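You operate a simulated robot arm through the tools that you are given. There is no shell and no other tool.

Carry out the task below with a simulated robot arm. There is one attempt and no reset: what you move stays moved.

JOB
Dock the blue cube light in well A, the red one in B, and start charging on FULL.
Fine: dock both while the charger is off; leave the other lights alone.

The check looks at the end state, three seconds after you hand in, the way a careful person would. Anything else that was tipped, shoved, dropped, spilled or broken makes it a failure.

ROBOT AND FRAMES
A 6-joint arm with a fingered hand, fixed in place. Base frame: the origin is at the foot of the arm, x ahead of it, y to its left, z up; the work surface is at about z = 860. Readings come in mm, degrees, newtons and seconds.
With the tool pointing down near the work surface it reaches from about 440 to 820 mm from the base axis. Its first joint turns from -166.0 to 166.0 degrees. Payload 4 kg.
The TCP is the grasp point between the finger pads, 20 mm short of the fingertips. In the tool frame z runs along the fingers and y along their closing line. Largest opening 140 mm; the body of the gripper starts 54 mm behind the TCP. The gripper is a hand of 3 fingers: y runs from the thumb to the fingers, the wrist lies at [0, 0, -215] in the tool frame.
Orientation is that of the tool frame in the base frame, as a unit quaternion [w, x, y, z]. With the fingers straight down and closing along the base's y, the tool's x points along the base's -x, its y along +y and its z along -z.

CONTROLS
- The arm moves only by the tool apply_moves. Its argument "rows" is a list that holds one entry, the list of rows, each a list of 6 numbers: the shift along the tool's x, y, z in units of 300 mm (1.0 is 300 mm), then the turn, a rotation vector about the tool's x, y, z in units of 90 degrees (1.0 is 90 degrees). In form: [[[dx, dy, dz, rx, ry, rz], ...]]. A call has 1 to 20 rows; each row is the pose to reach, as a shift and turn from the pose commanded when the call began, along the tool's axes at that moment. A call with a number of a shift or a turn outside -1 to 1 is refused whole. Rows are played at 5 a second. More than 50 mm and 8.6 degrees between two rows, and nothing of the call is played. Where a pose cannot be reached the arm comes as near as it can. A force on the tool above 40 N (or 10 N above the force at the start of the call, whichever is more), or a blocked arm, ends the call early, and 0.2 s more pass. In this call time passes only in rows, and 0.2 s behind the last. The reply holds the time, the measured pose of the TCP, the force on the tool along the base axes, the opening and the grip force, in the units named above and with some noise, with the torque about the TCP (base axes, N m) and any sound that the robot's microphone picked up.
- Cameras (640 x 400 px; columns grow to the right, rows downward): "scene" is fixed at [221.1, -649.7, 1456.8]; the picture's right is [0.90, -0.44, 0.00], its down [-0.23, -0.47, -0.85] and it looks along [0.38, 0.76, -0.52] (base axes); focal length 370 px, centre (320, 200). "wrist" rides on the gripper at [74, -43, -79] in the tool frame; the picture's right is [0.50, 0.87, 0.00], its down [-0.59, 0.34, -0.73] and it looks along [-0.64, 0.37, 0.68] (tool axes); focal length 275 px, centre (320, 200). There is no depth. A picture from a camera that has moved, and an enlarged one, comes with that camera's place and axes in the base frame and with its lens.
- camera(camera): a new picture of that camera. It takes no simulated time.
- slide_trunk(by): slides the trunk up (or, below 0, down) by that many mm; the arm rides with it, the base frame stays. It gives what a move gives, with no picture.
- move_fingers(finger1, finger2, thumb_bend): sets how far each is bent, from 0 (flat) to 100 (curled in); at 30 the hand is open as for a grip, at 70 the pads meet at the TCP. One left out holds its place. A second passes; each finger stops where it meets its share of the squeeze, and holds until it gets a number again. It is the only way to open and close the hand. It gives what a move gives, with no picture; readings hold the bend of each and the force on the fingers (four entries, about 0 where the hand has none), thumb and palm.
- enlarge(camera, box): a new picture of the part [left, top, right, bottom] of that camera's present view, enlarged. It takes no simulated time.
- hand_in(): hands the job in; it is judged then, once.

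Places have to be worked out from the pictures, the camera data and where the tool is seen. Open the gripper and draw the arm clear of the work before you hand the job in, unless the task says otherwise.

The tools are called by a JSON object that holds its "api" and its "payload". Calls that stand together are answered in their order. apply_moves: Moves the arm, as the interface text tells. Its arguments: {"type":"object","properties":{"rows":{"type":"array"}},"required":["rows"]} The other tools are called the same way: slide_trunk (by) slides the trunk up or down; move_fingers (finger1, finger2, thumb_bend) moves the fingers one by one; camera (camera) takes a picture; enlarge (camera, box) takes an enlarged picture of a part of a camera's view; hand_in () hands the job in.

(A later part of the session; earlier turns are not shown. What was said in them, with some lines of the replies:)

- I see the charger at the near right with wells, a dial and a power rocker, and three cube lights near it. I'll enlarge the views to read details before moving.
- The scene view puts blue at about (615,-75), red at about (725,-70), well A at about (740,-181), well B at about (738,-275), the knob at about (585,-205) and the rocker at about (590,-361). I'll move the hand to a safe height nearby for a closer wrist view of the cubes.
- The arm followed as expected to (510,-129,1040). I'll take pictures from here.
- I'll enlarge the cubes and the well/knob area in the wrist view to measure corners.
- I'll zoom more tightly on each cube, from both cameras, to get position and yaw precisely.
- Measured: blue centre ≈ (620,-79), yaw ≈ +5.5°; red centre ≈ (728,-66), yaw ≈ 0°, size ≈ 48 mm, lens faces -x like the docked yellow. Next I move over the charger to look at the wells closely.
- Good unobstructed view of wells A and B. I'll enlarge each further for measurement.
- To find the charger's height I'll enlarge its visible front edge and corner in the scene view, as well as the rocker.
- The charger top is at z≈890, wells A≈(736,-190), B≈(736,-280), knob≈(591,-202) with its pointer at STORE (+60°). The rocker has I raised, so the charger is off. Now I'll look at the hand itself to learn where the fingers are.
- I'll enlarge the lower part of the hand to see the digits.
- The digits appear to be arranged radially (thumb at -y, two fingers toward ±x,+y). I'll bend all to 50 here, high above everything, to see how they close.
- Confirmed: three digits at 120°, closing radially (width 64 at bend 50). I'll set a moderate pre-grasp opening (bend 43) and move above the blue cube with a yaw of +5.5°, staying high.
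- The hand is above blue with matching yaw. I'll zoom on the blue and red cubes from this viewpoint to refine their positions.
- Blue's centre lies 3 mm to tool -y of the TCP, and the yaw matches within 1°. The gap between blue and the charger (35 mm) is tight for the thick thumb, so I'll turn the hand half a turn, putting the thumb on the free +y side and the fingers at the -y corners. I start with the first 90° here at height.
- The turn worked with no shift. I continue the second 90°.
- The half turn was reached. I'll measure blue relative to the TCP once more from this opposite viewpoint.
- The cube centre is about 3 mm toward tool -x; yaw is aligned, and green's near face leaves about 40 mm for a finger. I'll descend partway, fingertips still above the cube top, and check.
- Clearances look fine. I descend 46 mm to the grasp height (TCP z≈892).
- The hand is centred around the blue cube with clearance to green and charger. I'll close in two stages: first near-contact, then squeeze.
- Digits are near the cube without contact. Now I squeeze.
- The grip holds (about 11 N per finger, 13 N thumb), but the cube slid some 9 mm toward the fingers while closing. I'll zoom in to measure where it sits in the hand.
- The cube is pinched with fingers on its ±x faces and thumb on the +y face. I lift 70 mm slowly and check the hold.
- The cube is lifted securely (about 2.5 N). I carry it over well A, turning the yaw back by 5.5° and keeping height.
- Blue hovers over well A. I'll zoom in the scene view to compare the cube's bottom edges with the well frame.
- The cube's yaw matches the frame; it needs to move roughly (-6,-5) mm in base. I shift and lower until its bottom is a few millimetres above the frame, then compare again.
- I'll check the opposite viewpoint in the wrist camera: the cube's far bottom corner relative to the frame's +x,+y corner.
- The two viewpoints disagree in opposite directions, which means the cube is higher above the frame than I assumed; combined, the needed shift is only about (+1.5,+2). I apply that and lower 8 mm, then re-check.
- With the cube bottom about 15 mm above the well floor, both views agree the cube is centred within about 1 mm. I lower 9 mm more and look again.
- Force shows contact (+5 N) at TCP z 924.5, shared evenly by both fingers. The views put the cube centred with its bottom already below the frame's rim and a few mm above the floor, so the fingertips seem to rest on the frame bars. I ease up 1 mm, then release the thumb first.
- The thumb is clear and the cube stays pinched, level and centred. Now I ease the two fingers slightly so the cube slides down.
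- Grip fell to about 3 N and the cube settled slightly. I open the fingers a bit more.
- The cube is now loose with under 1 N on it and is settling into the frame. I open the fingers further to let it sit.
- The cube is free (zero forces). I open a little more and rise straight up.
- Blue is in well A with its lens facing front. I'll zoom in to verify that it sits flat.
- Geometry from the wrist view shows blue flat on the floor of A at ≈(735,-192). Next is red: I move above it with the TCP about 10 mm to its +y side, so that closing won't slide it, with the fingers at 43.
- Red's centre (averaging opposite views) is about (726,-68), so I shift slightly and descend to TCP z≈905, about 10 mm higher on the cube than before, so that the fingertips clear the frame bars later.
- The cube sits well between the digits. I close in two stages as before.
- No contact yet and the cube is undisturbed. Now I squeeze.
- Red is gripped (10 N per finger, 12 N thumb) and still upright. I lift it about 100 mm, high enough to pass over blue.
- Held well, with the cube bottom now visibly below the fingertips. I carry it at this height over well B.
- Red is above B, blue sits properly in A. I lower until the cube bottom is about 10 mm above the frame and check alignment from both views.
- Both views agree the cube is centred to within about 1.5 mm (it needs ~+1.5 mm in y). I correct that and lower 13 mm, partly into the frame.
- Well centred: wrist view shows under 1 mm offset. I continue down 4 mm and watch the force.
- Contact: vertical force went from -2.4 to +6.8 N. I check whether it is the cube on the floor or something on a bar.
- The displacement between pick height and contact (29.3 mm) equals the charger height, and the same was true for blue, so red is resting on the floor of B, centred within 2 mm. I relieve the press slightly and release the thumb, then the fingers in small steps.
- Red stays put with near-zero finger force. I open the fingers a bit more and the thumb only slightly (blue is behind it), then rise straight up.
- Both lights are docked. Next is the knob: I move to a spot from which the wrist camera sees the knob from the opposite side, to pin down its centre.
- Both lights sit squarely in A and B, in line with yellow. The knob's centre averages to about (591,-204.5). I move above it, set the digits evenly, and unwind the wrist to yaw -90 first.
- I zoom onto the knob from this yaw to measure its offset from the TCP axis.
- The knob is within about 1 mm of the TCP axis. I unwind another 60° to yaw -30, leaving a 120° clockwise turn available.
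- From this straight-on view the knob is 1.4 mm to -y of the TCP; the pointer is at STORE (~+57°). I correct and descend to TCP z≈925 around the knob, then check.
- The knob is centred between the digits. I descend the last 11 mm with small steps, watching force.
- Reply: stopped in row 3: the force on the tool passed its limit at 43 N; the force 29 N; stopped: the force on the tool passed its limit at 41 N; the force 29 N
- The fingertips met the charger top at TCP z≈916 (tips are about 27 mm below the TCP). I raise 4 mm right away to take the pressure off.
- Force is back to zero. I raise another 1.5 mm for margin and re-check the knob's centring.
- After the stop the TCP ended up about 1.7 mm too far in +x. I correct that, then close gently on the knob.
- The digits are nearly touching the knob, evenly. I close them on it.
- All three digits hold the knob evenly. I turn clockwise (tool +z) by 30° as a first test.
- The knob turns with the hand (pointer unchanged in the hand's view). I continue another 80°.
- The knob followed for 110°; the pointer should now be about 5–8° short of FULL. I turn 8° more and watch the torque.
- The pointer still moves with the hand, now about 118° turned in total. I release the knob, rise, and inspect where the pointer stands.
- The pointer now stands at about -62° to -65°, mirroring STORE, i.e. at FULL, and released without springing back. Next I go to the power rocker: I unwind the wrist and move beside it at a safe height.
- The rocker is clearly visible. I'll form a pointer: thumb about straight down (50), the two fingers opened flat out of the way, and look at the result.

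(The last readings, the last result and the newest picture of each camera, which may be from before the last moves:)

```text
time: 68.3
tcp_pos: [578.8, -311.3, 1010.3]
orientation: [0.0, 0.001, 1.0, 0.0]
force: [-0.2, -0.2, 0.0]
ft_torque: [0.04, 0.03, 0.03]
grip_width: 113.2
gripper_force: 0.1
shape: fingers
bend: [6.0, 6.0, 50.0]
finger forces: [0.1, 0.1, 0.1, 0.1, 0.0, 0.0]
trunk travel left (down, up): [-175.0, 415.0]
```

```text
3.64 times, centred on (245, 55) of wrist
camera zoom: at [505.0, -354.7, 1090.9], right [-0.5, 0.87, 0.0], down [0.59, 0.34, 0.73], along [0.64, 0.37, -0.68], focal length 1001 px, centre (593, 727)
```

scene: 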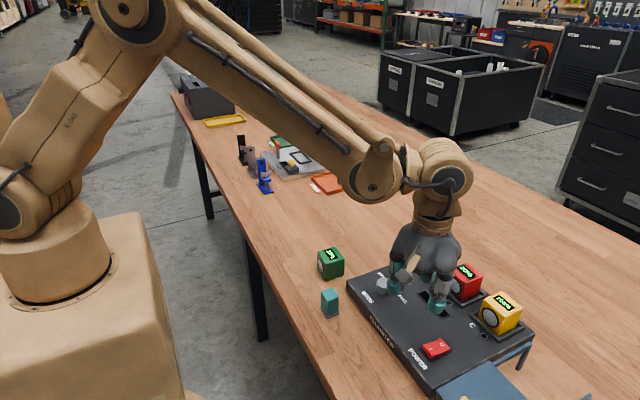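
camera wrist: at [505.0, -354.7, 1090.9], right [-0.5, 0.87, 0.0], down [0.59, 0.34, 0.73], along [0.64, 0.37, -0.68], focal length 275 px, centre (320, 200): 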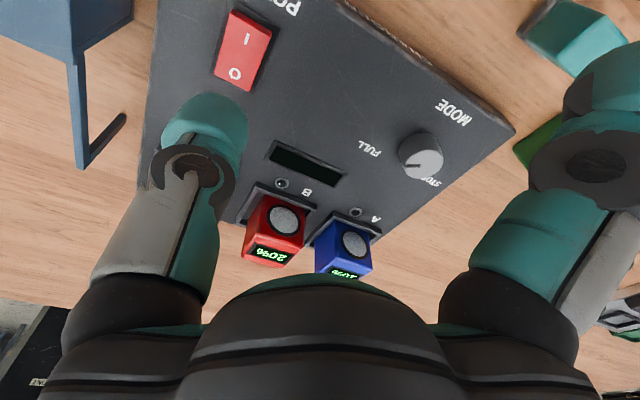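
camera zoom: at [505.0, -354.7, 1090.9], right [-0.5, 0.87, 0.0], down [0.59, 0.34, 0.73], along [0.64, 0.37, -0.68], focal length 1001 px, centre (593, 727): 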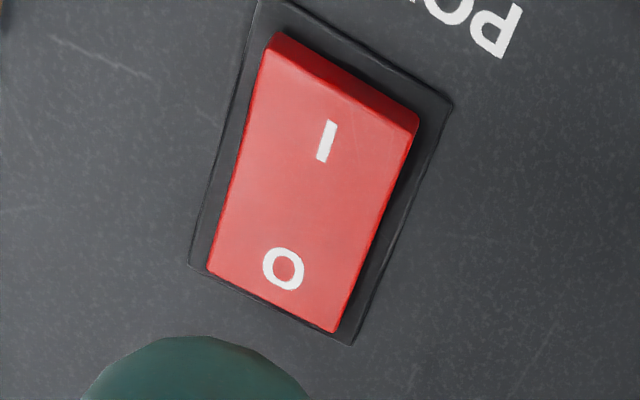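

The rocker's I mark is at about (577,-364) and its pivot at about x=591; the thumb tip is roughly 50 mm to -y of and 27 mm below the TCP. I descend so that the thumb tip hovers over the I end at x≈573, about 10 mm above it.

{"api": "apply_moves", "payload": {"rows": [[[0.007, -0.004, 0.06, 0, 0, 0], [0.014, -0.008, 0.12, 0, 0, 0], [0.02, -0.0107, 0.18, 0, 0, 0], [0.02, -0.0107, 0.225, 0, 0, 0]]]}}

{"api": "enlarge", "payload": {"camera": "scene", "box": [395, 290, 495, 370]}}

{"api": "enlarge", "payload": {"camera": "wrist", "box": [120, 30, 330, 200]}}

{"api": "camera", "payload": {"camera": "scene"}}

```text
time: 69.3
tcp_pos: [573.4, -313.7, 944.4]
orientation: [0.001, 0.0, 1.0, -0.001]
force: [-0.3, 0.2, 0.3]
ft_torque: [0.01, 0.01, -0.02]
grip_width: 112.8
gripper_force: 0.1
shape: fingers
bend: [6.0, 6.0, 50.0]
finger forces: [0.1, 0.0, 0.1, 0.0, 0.0, 0.0]
trunk travel left (down, up): [-175.0, 415.0]
```

```text
5.00 times, centred on (445, 330) of scene
camera zoom: at [221.1, -649.7, 1456.8], right [0.9, -0.44, 0.0], down [-0.23, -0.47, -0.85], along [0.38, 0.76, -0.52], focal length 1849 px, centre (-305, -450)
```

zoom: 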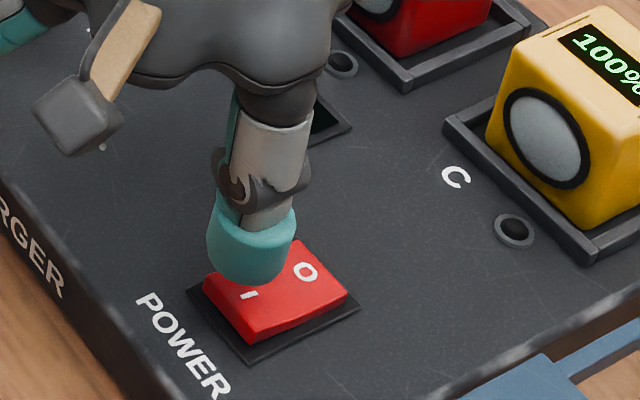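

```text
2.35 times, centred on (225, 115) of wrist
camera zoom: at [499.3, -357.4, 1023.3], right [-0.5, 0.87, 0.0], down [0.59, 0.34, 0.73], along [0.64, 0.37, -0.68], focal length 648 px, centre (544, 400)
```

zoom: 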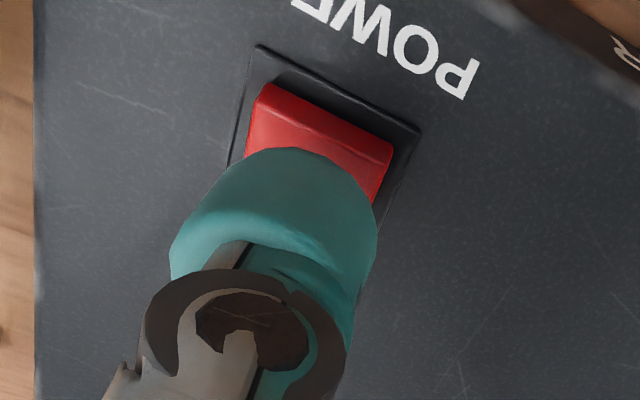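

```text
taken
```

scene: 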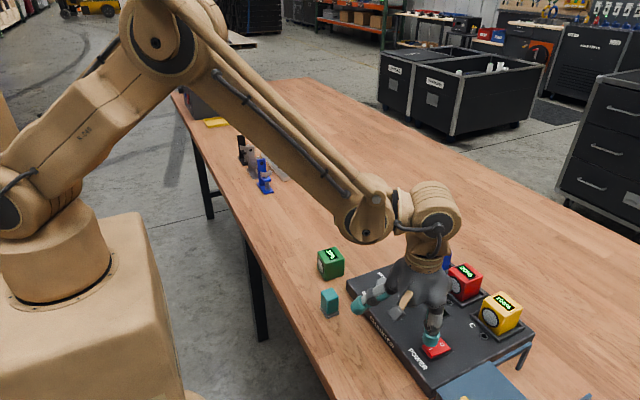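

The thumb tip hovers over the I end, with the O end free. I lower 11 mm in fine steps and read the force.

{"api": "apply_moves", "payload": {"rows": [[[0, 0.004, 0.012, 0, 0, 0], [0, 0.004, 0.02, 0, 0, 0], [0, 0.004, 0.028, 0, 0, 0], [0, 0.004, 0.037, 0, 0, 0]]]}}

{"api": "enlarge", "payload": {"camera": "scene", "box": [405, 310, 475, 366]}}

```text
time: 70.3
tcp_pos: [571.3, -313.0, 932.7]
orientation: [0.001, 0.001, 1.0, 0.0]
force: [0.2, -0.6, 0.2]
ft_torque: [0.0, 0.02, 0.01]
grip_width: 113.3
gripper_force: 0.0
shape: fingers
bend: [6.0, 6.0, 50.0]
finger forces: [0.0, 0.0, 0.0, 0.1, 0.1, 0.0]
trunk travel left (down, up): [-175.0, 415.0]
```

```text
7.14 times, centred on (440, 338) of scene
camera zoom: at [221.1, -649.7, 1456.8], right [0.9, -0.44, 0.0], down [-0.23, -0.47, -0.85], along [0.38, 0.76, -0.52], focal length 2641 px, centre (-537, -786)
```

zoom: 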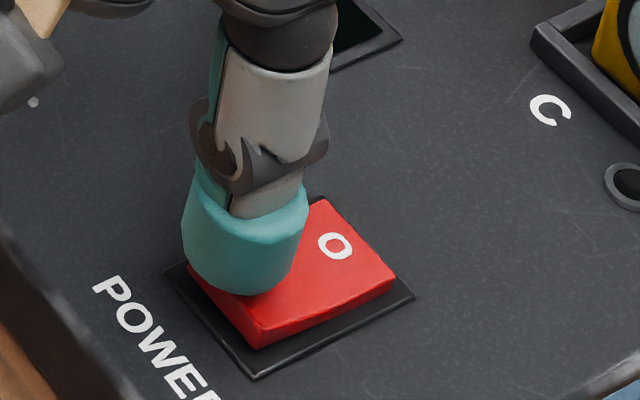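

No contact yet; the tip is close to the rocker's outer edge, so I shift 4 mm toward +x and 3 mm toward +y. Then I press down in 1.2 mm steps.

{"api": "apply_moves", "payload": {"rows": [[[-0.0133, 0.01, 0, 0, 0, 0], [-0.0133, 0.01, 0.004, 0, 0, 0], [-0.0133, 0.01, 0.008, 0, 0, 0], [-0.0133, 0.01, 0.012, 0, 0, 0], [-0.0133, 0.01, 0.016, 0, 0, 0]]]}}

{"api": "enlarge", "payload": {"camera": "scene", "box": [405, 310, 475, 366]}}

```text
time: 71.5
tcp_pos: [576.1, -310.8, 929.2]
orientation: [0.001, 0.0, 1.0, -0.001]
force: [-0.6, 0.5, 0.9]
ft_torque: [-0.04, 0.03, -0.02]
grip_width: 112.9
gripper_force: 0.2
shape: fingers
bend: [6.0, 6.0, 50.0]
finger forces: [0.0, 0.0, 0.1, 0.0, 0.8, 0.0]
trunk travel left (down, up): [-175.0, 415.0]
```

```text
7.14 times, centred on (440, 338) of scene
camera zoom: at [221.1, -649.7, 1456.8], right [0.9, -0.44, 0.0], down [-0.23, -0.47, -0.85], along [0.38, 0.76, -0.52], focal length 2641 px, centre (-537, -786)
```

zoom: 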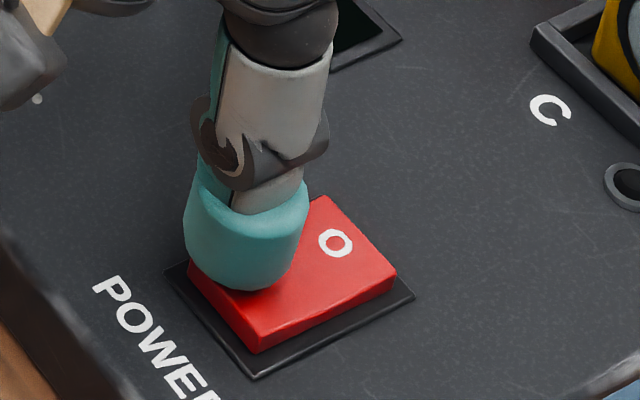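

Light contact on the thumb (0.8 N), and the rocker has begun to tilt. I press on another 6 mm in small steps.

{"api": "apply_moves", "payload": {"rows": [[[0, 0, 0.004, 0, 0, 0], [0, 0, 0.008, 0, 0, 0], [0, 0, 0.012, 0, 0, 0], [0, 0, 0.016, 0, 0, 0], [0, 0, 0.02, 0, 0, 0]]]}}

{"api": "enlarge", "payload": {"camera": "scene", "box": [405, 310, 475, 366]}}

{"api": "enlarge", "payload": {"camera": "scene", "box": [390, 240, 540, 350]}}

```text
time: 72.7
tcp_pos: [574.4, -309.6, 925.9]
orientation: [0.003, -0.001, 1.0, -0.002]
force: [0.4, 2.7, 31.4]
ft_torque: [-1.69, -0.21, 0.04]
grip_width: 114.2
gripper_force: 16.1
shape: fingers
bend: [6.0, 6.0, 50.0]
finger forces: [0.0, 0.0, 0.0, 0.0, 31.0, 0.0]
trunk travel left (down, up): [-175.0, 415.0]
stopped in row 5: the force on the tool passed its limit at 45 N (the readings are from after the stop); the commanded pose is now the measured one
```

```text
7.14 times, centred on (440, 338) of scene
camera zoom: at [221.1, -649.7, 1456.8], right [0.9, -0.44, 0.0], down [-0.23, -0.47, -0.85], along [0.38, 0.76, -0.52], focal length 2641 px, centre (-537, -786)
```

zoom: 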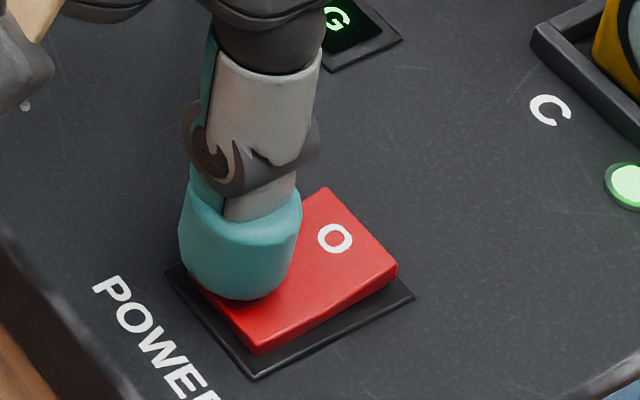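

```text
3.64 times, centred on (465, 295) of scene
camera zoom: at [221.1, -649.7, 1456.8], right [0.9, -0.44, 0.0], down [-0.23, -0.47, -0.85], along [0.38, 0.76, -0.52], focal length 1345 px, centre (-207, -146)
```

zoom: 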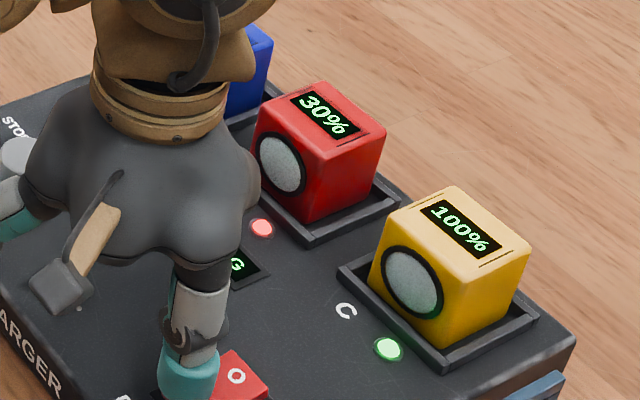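

The charger has switched on: the display lit, C's LED is green, B's LED is red and the red light is already at 30%. I lift the thumb straight off.

{"api": "apply_moves", "payload": {"rows": [[[0, 0, -0.015, 0, 0, 0], [0, 0, -0.05, 0, 0, 0], [0, 0, -0.12, 0, 0, 0], [0, 0, -0.22, 0, 0, 0], [0, 0, -0.35, 0, 0, 0]]]}}

{"api": "camera", "payload": {"camera": "wrist"}}

{"api": "enlarge", "payload": {"camera": "scene", "box": [340, 230, 540, 390]}}

```text
time: 73.9
tcp_pos: [574.2, -310.8, 1027.3]
orientation: [0.001, 0.0, 1.0, -0.002]
force: [-0.2, -0.1, -0.3]
ft_torque: [0.01, 0.02, 0.02]
grip_width: 113.5
gripper_force: 0.2
shape: fingers
bend: [6.0, 6.0, 50.0]
finger forces: [0.1, 0.0, 0.1, 0.1, 0.1, 0.0]
trunk travel left (down, up): [-175.0, 415.0]
```

```text
taken
camera wrist: at [500.9, -353.5, 1106.8], right [-0.5, 0.87, 0.0], down [0.59, 0.34, 0.74], along [0.64, 0.37, -0.68], focal length 275 px, centre (320, 200)
```

wrist: 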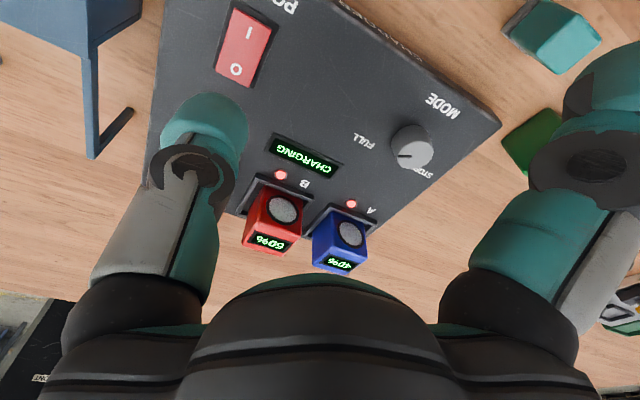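

```text
2.50 times, centred on (440, 310) of scene
camera zoom: at [221.1, -649.7, 1456.8], right [0.9, -0.44, 0.0], down [-0.23, -0.47, -0.85], along [0.38, 0.76, -0.52], focal length 924 px, centre (20, -75)
```

zoom: 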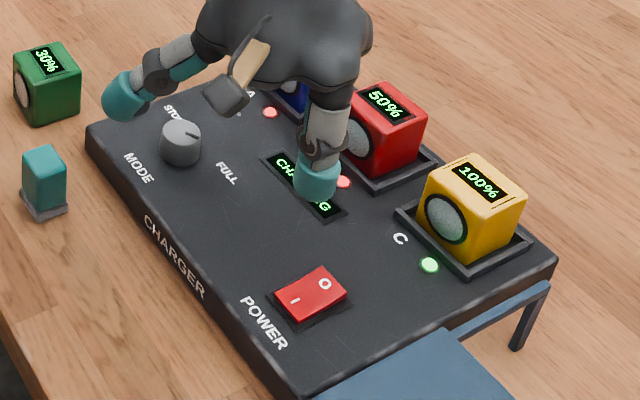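

The display reads CHARGING, the A and B LEDs are red, and both lights are rising (blue 40%, red 60%). I open the hand and draw the arm up and away.

{"api": "apply_moves", "payload": {"rows": [[[0, 0, -0.1, 0, 0, 0], [0, 0, -0.22, 0, 0, 0], [0, 0, -0.35, 0, 0, 0], [0, 0, -0.45, 0, 0, 0], [0, 0, -0.52, 0, 0, 0]]]}}

{"api": "move_fingers", "payload": {"finger1": 30, "finger2": 30, "thumb_bend": 30}}

{"api": "apply_moves", "payload": {"rows": [[[0.04, 0.1, 0, 0, 0, 0], [0.09, 0.22, 0, 0, 0, 0], [0.14, 0.35, 0, 0, 0, 0], [0.19, 0.48, 0, 0, 0, 0], [0.25, 0.61, 0, 0, 0, 0], [0.3, 0.74, 0, 0, 0, 0], [0.35, 0.86, 0, 0, 0, 0], [0.4, 0.97, 0, 0, 0, 0]]]}}

{"api": "camera", "payload": {"camera": "scene"}}

{"api": "enlarge", "payload": {"camera": "scene", "box": [340, 230, 540, 390]}}

{"api": "enlarge", "payload": {"camera": "scene", "box": [345, 255, 465, 330]}}

```text
time: 75.1
tcp_pos: [576.4, -308.2, 1183.0]
orientation: [0.001, 0.0, 1.0, -0.001]
force: [0.5, 0.9, 0.7]
ft_torque: [-0.02, 0.02, 0.0]
grip_width: 113.2
gripper_force: 0.1
shape: fingers
bend: [6.0, 6.0, 50.0]
finger forces: [0.0, 0.0, 0.1, 0.0, 0.0, 0.1]
trunk travel left (down, up): [-175.0, 415.0]
```

```text
time: 76.1
tcp_pos: [575.2, -307.4, 1183.7]
orientation: [0.001, 0.0, 1.0, 0.0]
force: [-0.6, 0.1, -0.1]
ft_torque: [-0.01, -0.01, -0.01]
grip_width: 124.6
gripper_force: 0.0
shape: fingers
bend: [30.0, 30.0, 30.0]
finger forces: [0.0, 0.0, 0.1, 0.0, 0.0, 0.0]
trunk travel left (down, up): [-175.0, 415.0]
```

```text
time: 77.9
tcp_pos: [453.4, -17.7, 1183.3]
orientation: [0.002, 0.0, 1.0, -0.001]
force: [-0.2, -0.3, -0.2]
ft_torque: [0.0, -0.01, 0.01]
grip_width: 124.2
gripper_force: 0.0
shape: fingers
bend: [30.0, 30.0, 30.0]
finger forces: [0.0, 0.0, 0.0, 0.0, 0.1, 0.0]
trunk travel left (down, up): [-175.0, 415.0]
```

```text
taken
```

scene: 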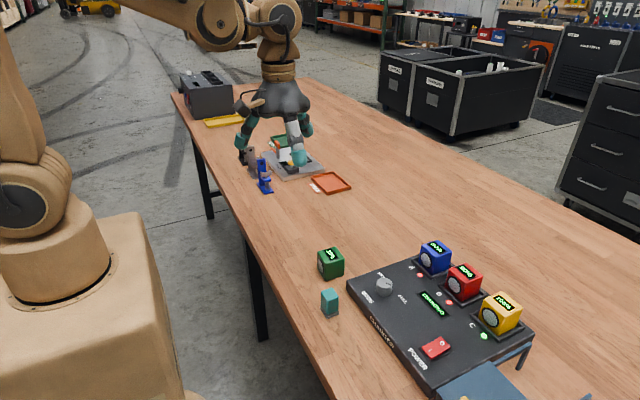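

```text
2.50 times, centred on (440, 310) of scene
camera zoom: at [221.1, -649.7, 1456.8], right [0.9, -0.44, 0.0], down [-0.23, -0.47, -0.85], along [0.38, 0.76, -0.52], focal length 924 px, centre (20, -75)
```

zoom: 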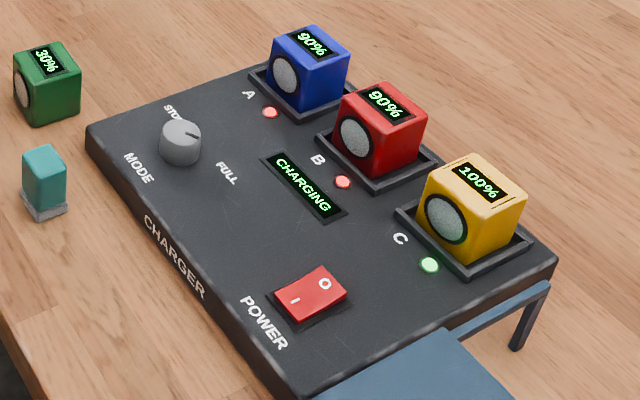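

```text
5.33 times, centred on (405, 292) of scene
camera zoom: at [221.1, -649.7, 1456.8], right [0.9, -0.44, 0.0], down [-0.23, -0.47, -0.85], along [0.38, 0.76, -0.52], focal length 1972 px, centre (-133, -293)
```

zoom: 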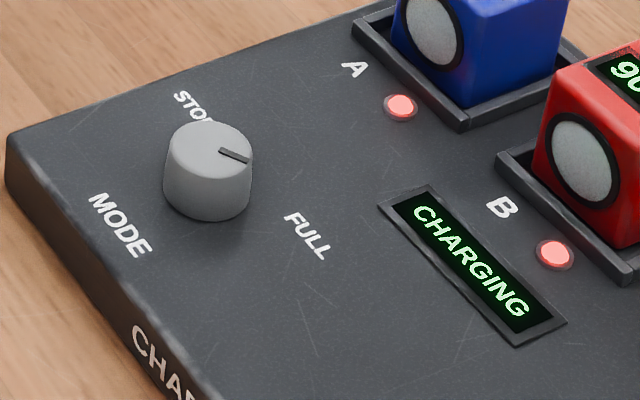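

Both lights read 90%, the knob points at FULL, power is on I, and green, yellow and the teal box are untouched. I move the last bit back to the start area and take one final look.

{"api": "apply_moves", "payload": {"rows": [[[0.02, 0.05, 0, 0, 0, 0], [0.04, 0.1, 0, 0, 0, 0], [0.06, 0.15, 0, 0, 0, 0], [0.06, 0.15, 0, 0, 0, 0], [0.06, 0.15, 0, 0, 0, 0], [0.06, 0.15, 0, 0, 0, 0], [0.06, 0.15, 0, 0, 0, 0], [0.06, 0.15, 0, 0, 0, 0]]]}}

{"api": "enlarge", "payload": {"camera": "scene", "box": [310, 230, 540, 400]}}

{"api": "enlarge", "payload": {"camera": "scene", "box": [410, 230, 530, 340]}}

```text
time: 79.7
tcp_pos: [436.7, 24.6, 1183.3]
orientation: [0.001, 0.0, 1.0, -0.001]
force: [0.1, -0.5, 0.1]
ft_torque: [0.0, 0.0, -0.01]
grip_width: 124.3
gripper_force: 0.0
shape: fingers
bend: [30.0, 30.0, 30.0]
finger forces: [0.1, 0.0, 0.0, 0.0, 0.0, 0.0]
trunk travel left (down, up): [-175.0, 415.0]
```

```text
2.35 times, centred on (425, 315) of scene
camera zoom: at [221.1, -649.7, 1456.8], right [0.9, -0.44, 0.0], down [-0.23, -0.47, -0.85], along [0.38, 0.76, -0.52], focal length 870 px, centre (73, -71)
```

zoom: 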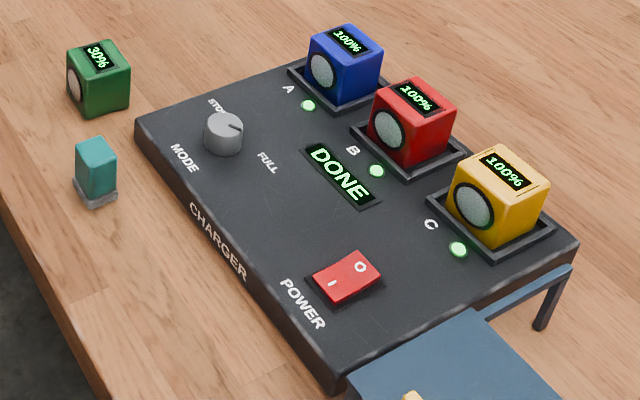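

```text
3.64 times, centred on (470, 285) of scene
camera zoom: at [221.1, -649.7, 1456.8], right [0.9, -0.44, 0.0], down [-0.23, -0.47, -0.85], along [0.38, 0.76, -0.52], focal length 1345 px, centre (-226, -109)
```

zoom: 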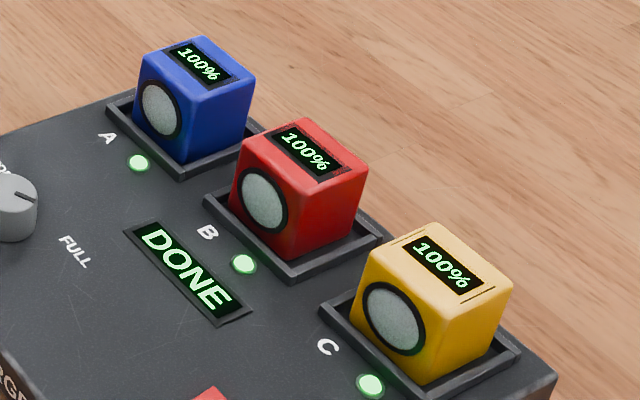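

Charging ran through on FULL: the display says DONE, both docked lights read 100% and all LEDs are green. The other objects are undisturbed, the hand is open and the arm is clear, so I hand in.

{"api": "hand_in", "payload": {}}

```text
The job is handed in.
```

The blue light is docked in well A and the red one in well B. The mode knob is on FULL and the power is on.

I docked both lights while the charger was off, then set the mode and switched it on. Charging ran to the end before I handed in: the display reads DONE, both lights show 100%, and the charger's LEDs are green.

The green and yellow lights are where they were. While lowering onto the knob, the fingertips pressed on the charger top at about 43 N until the motion stopped itself. The charger shows no movement in the pictures. The hand is open and the arm is back near its starting pose.
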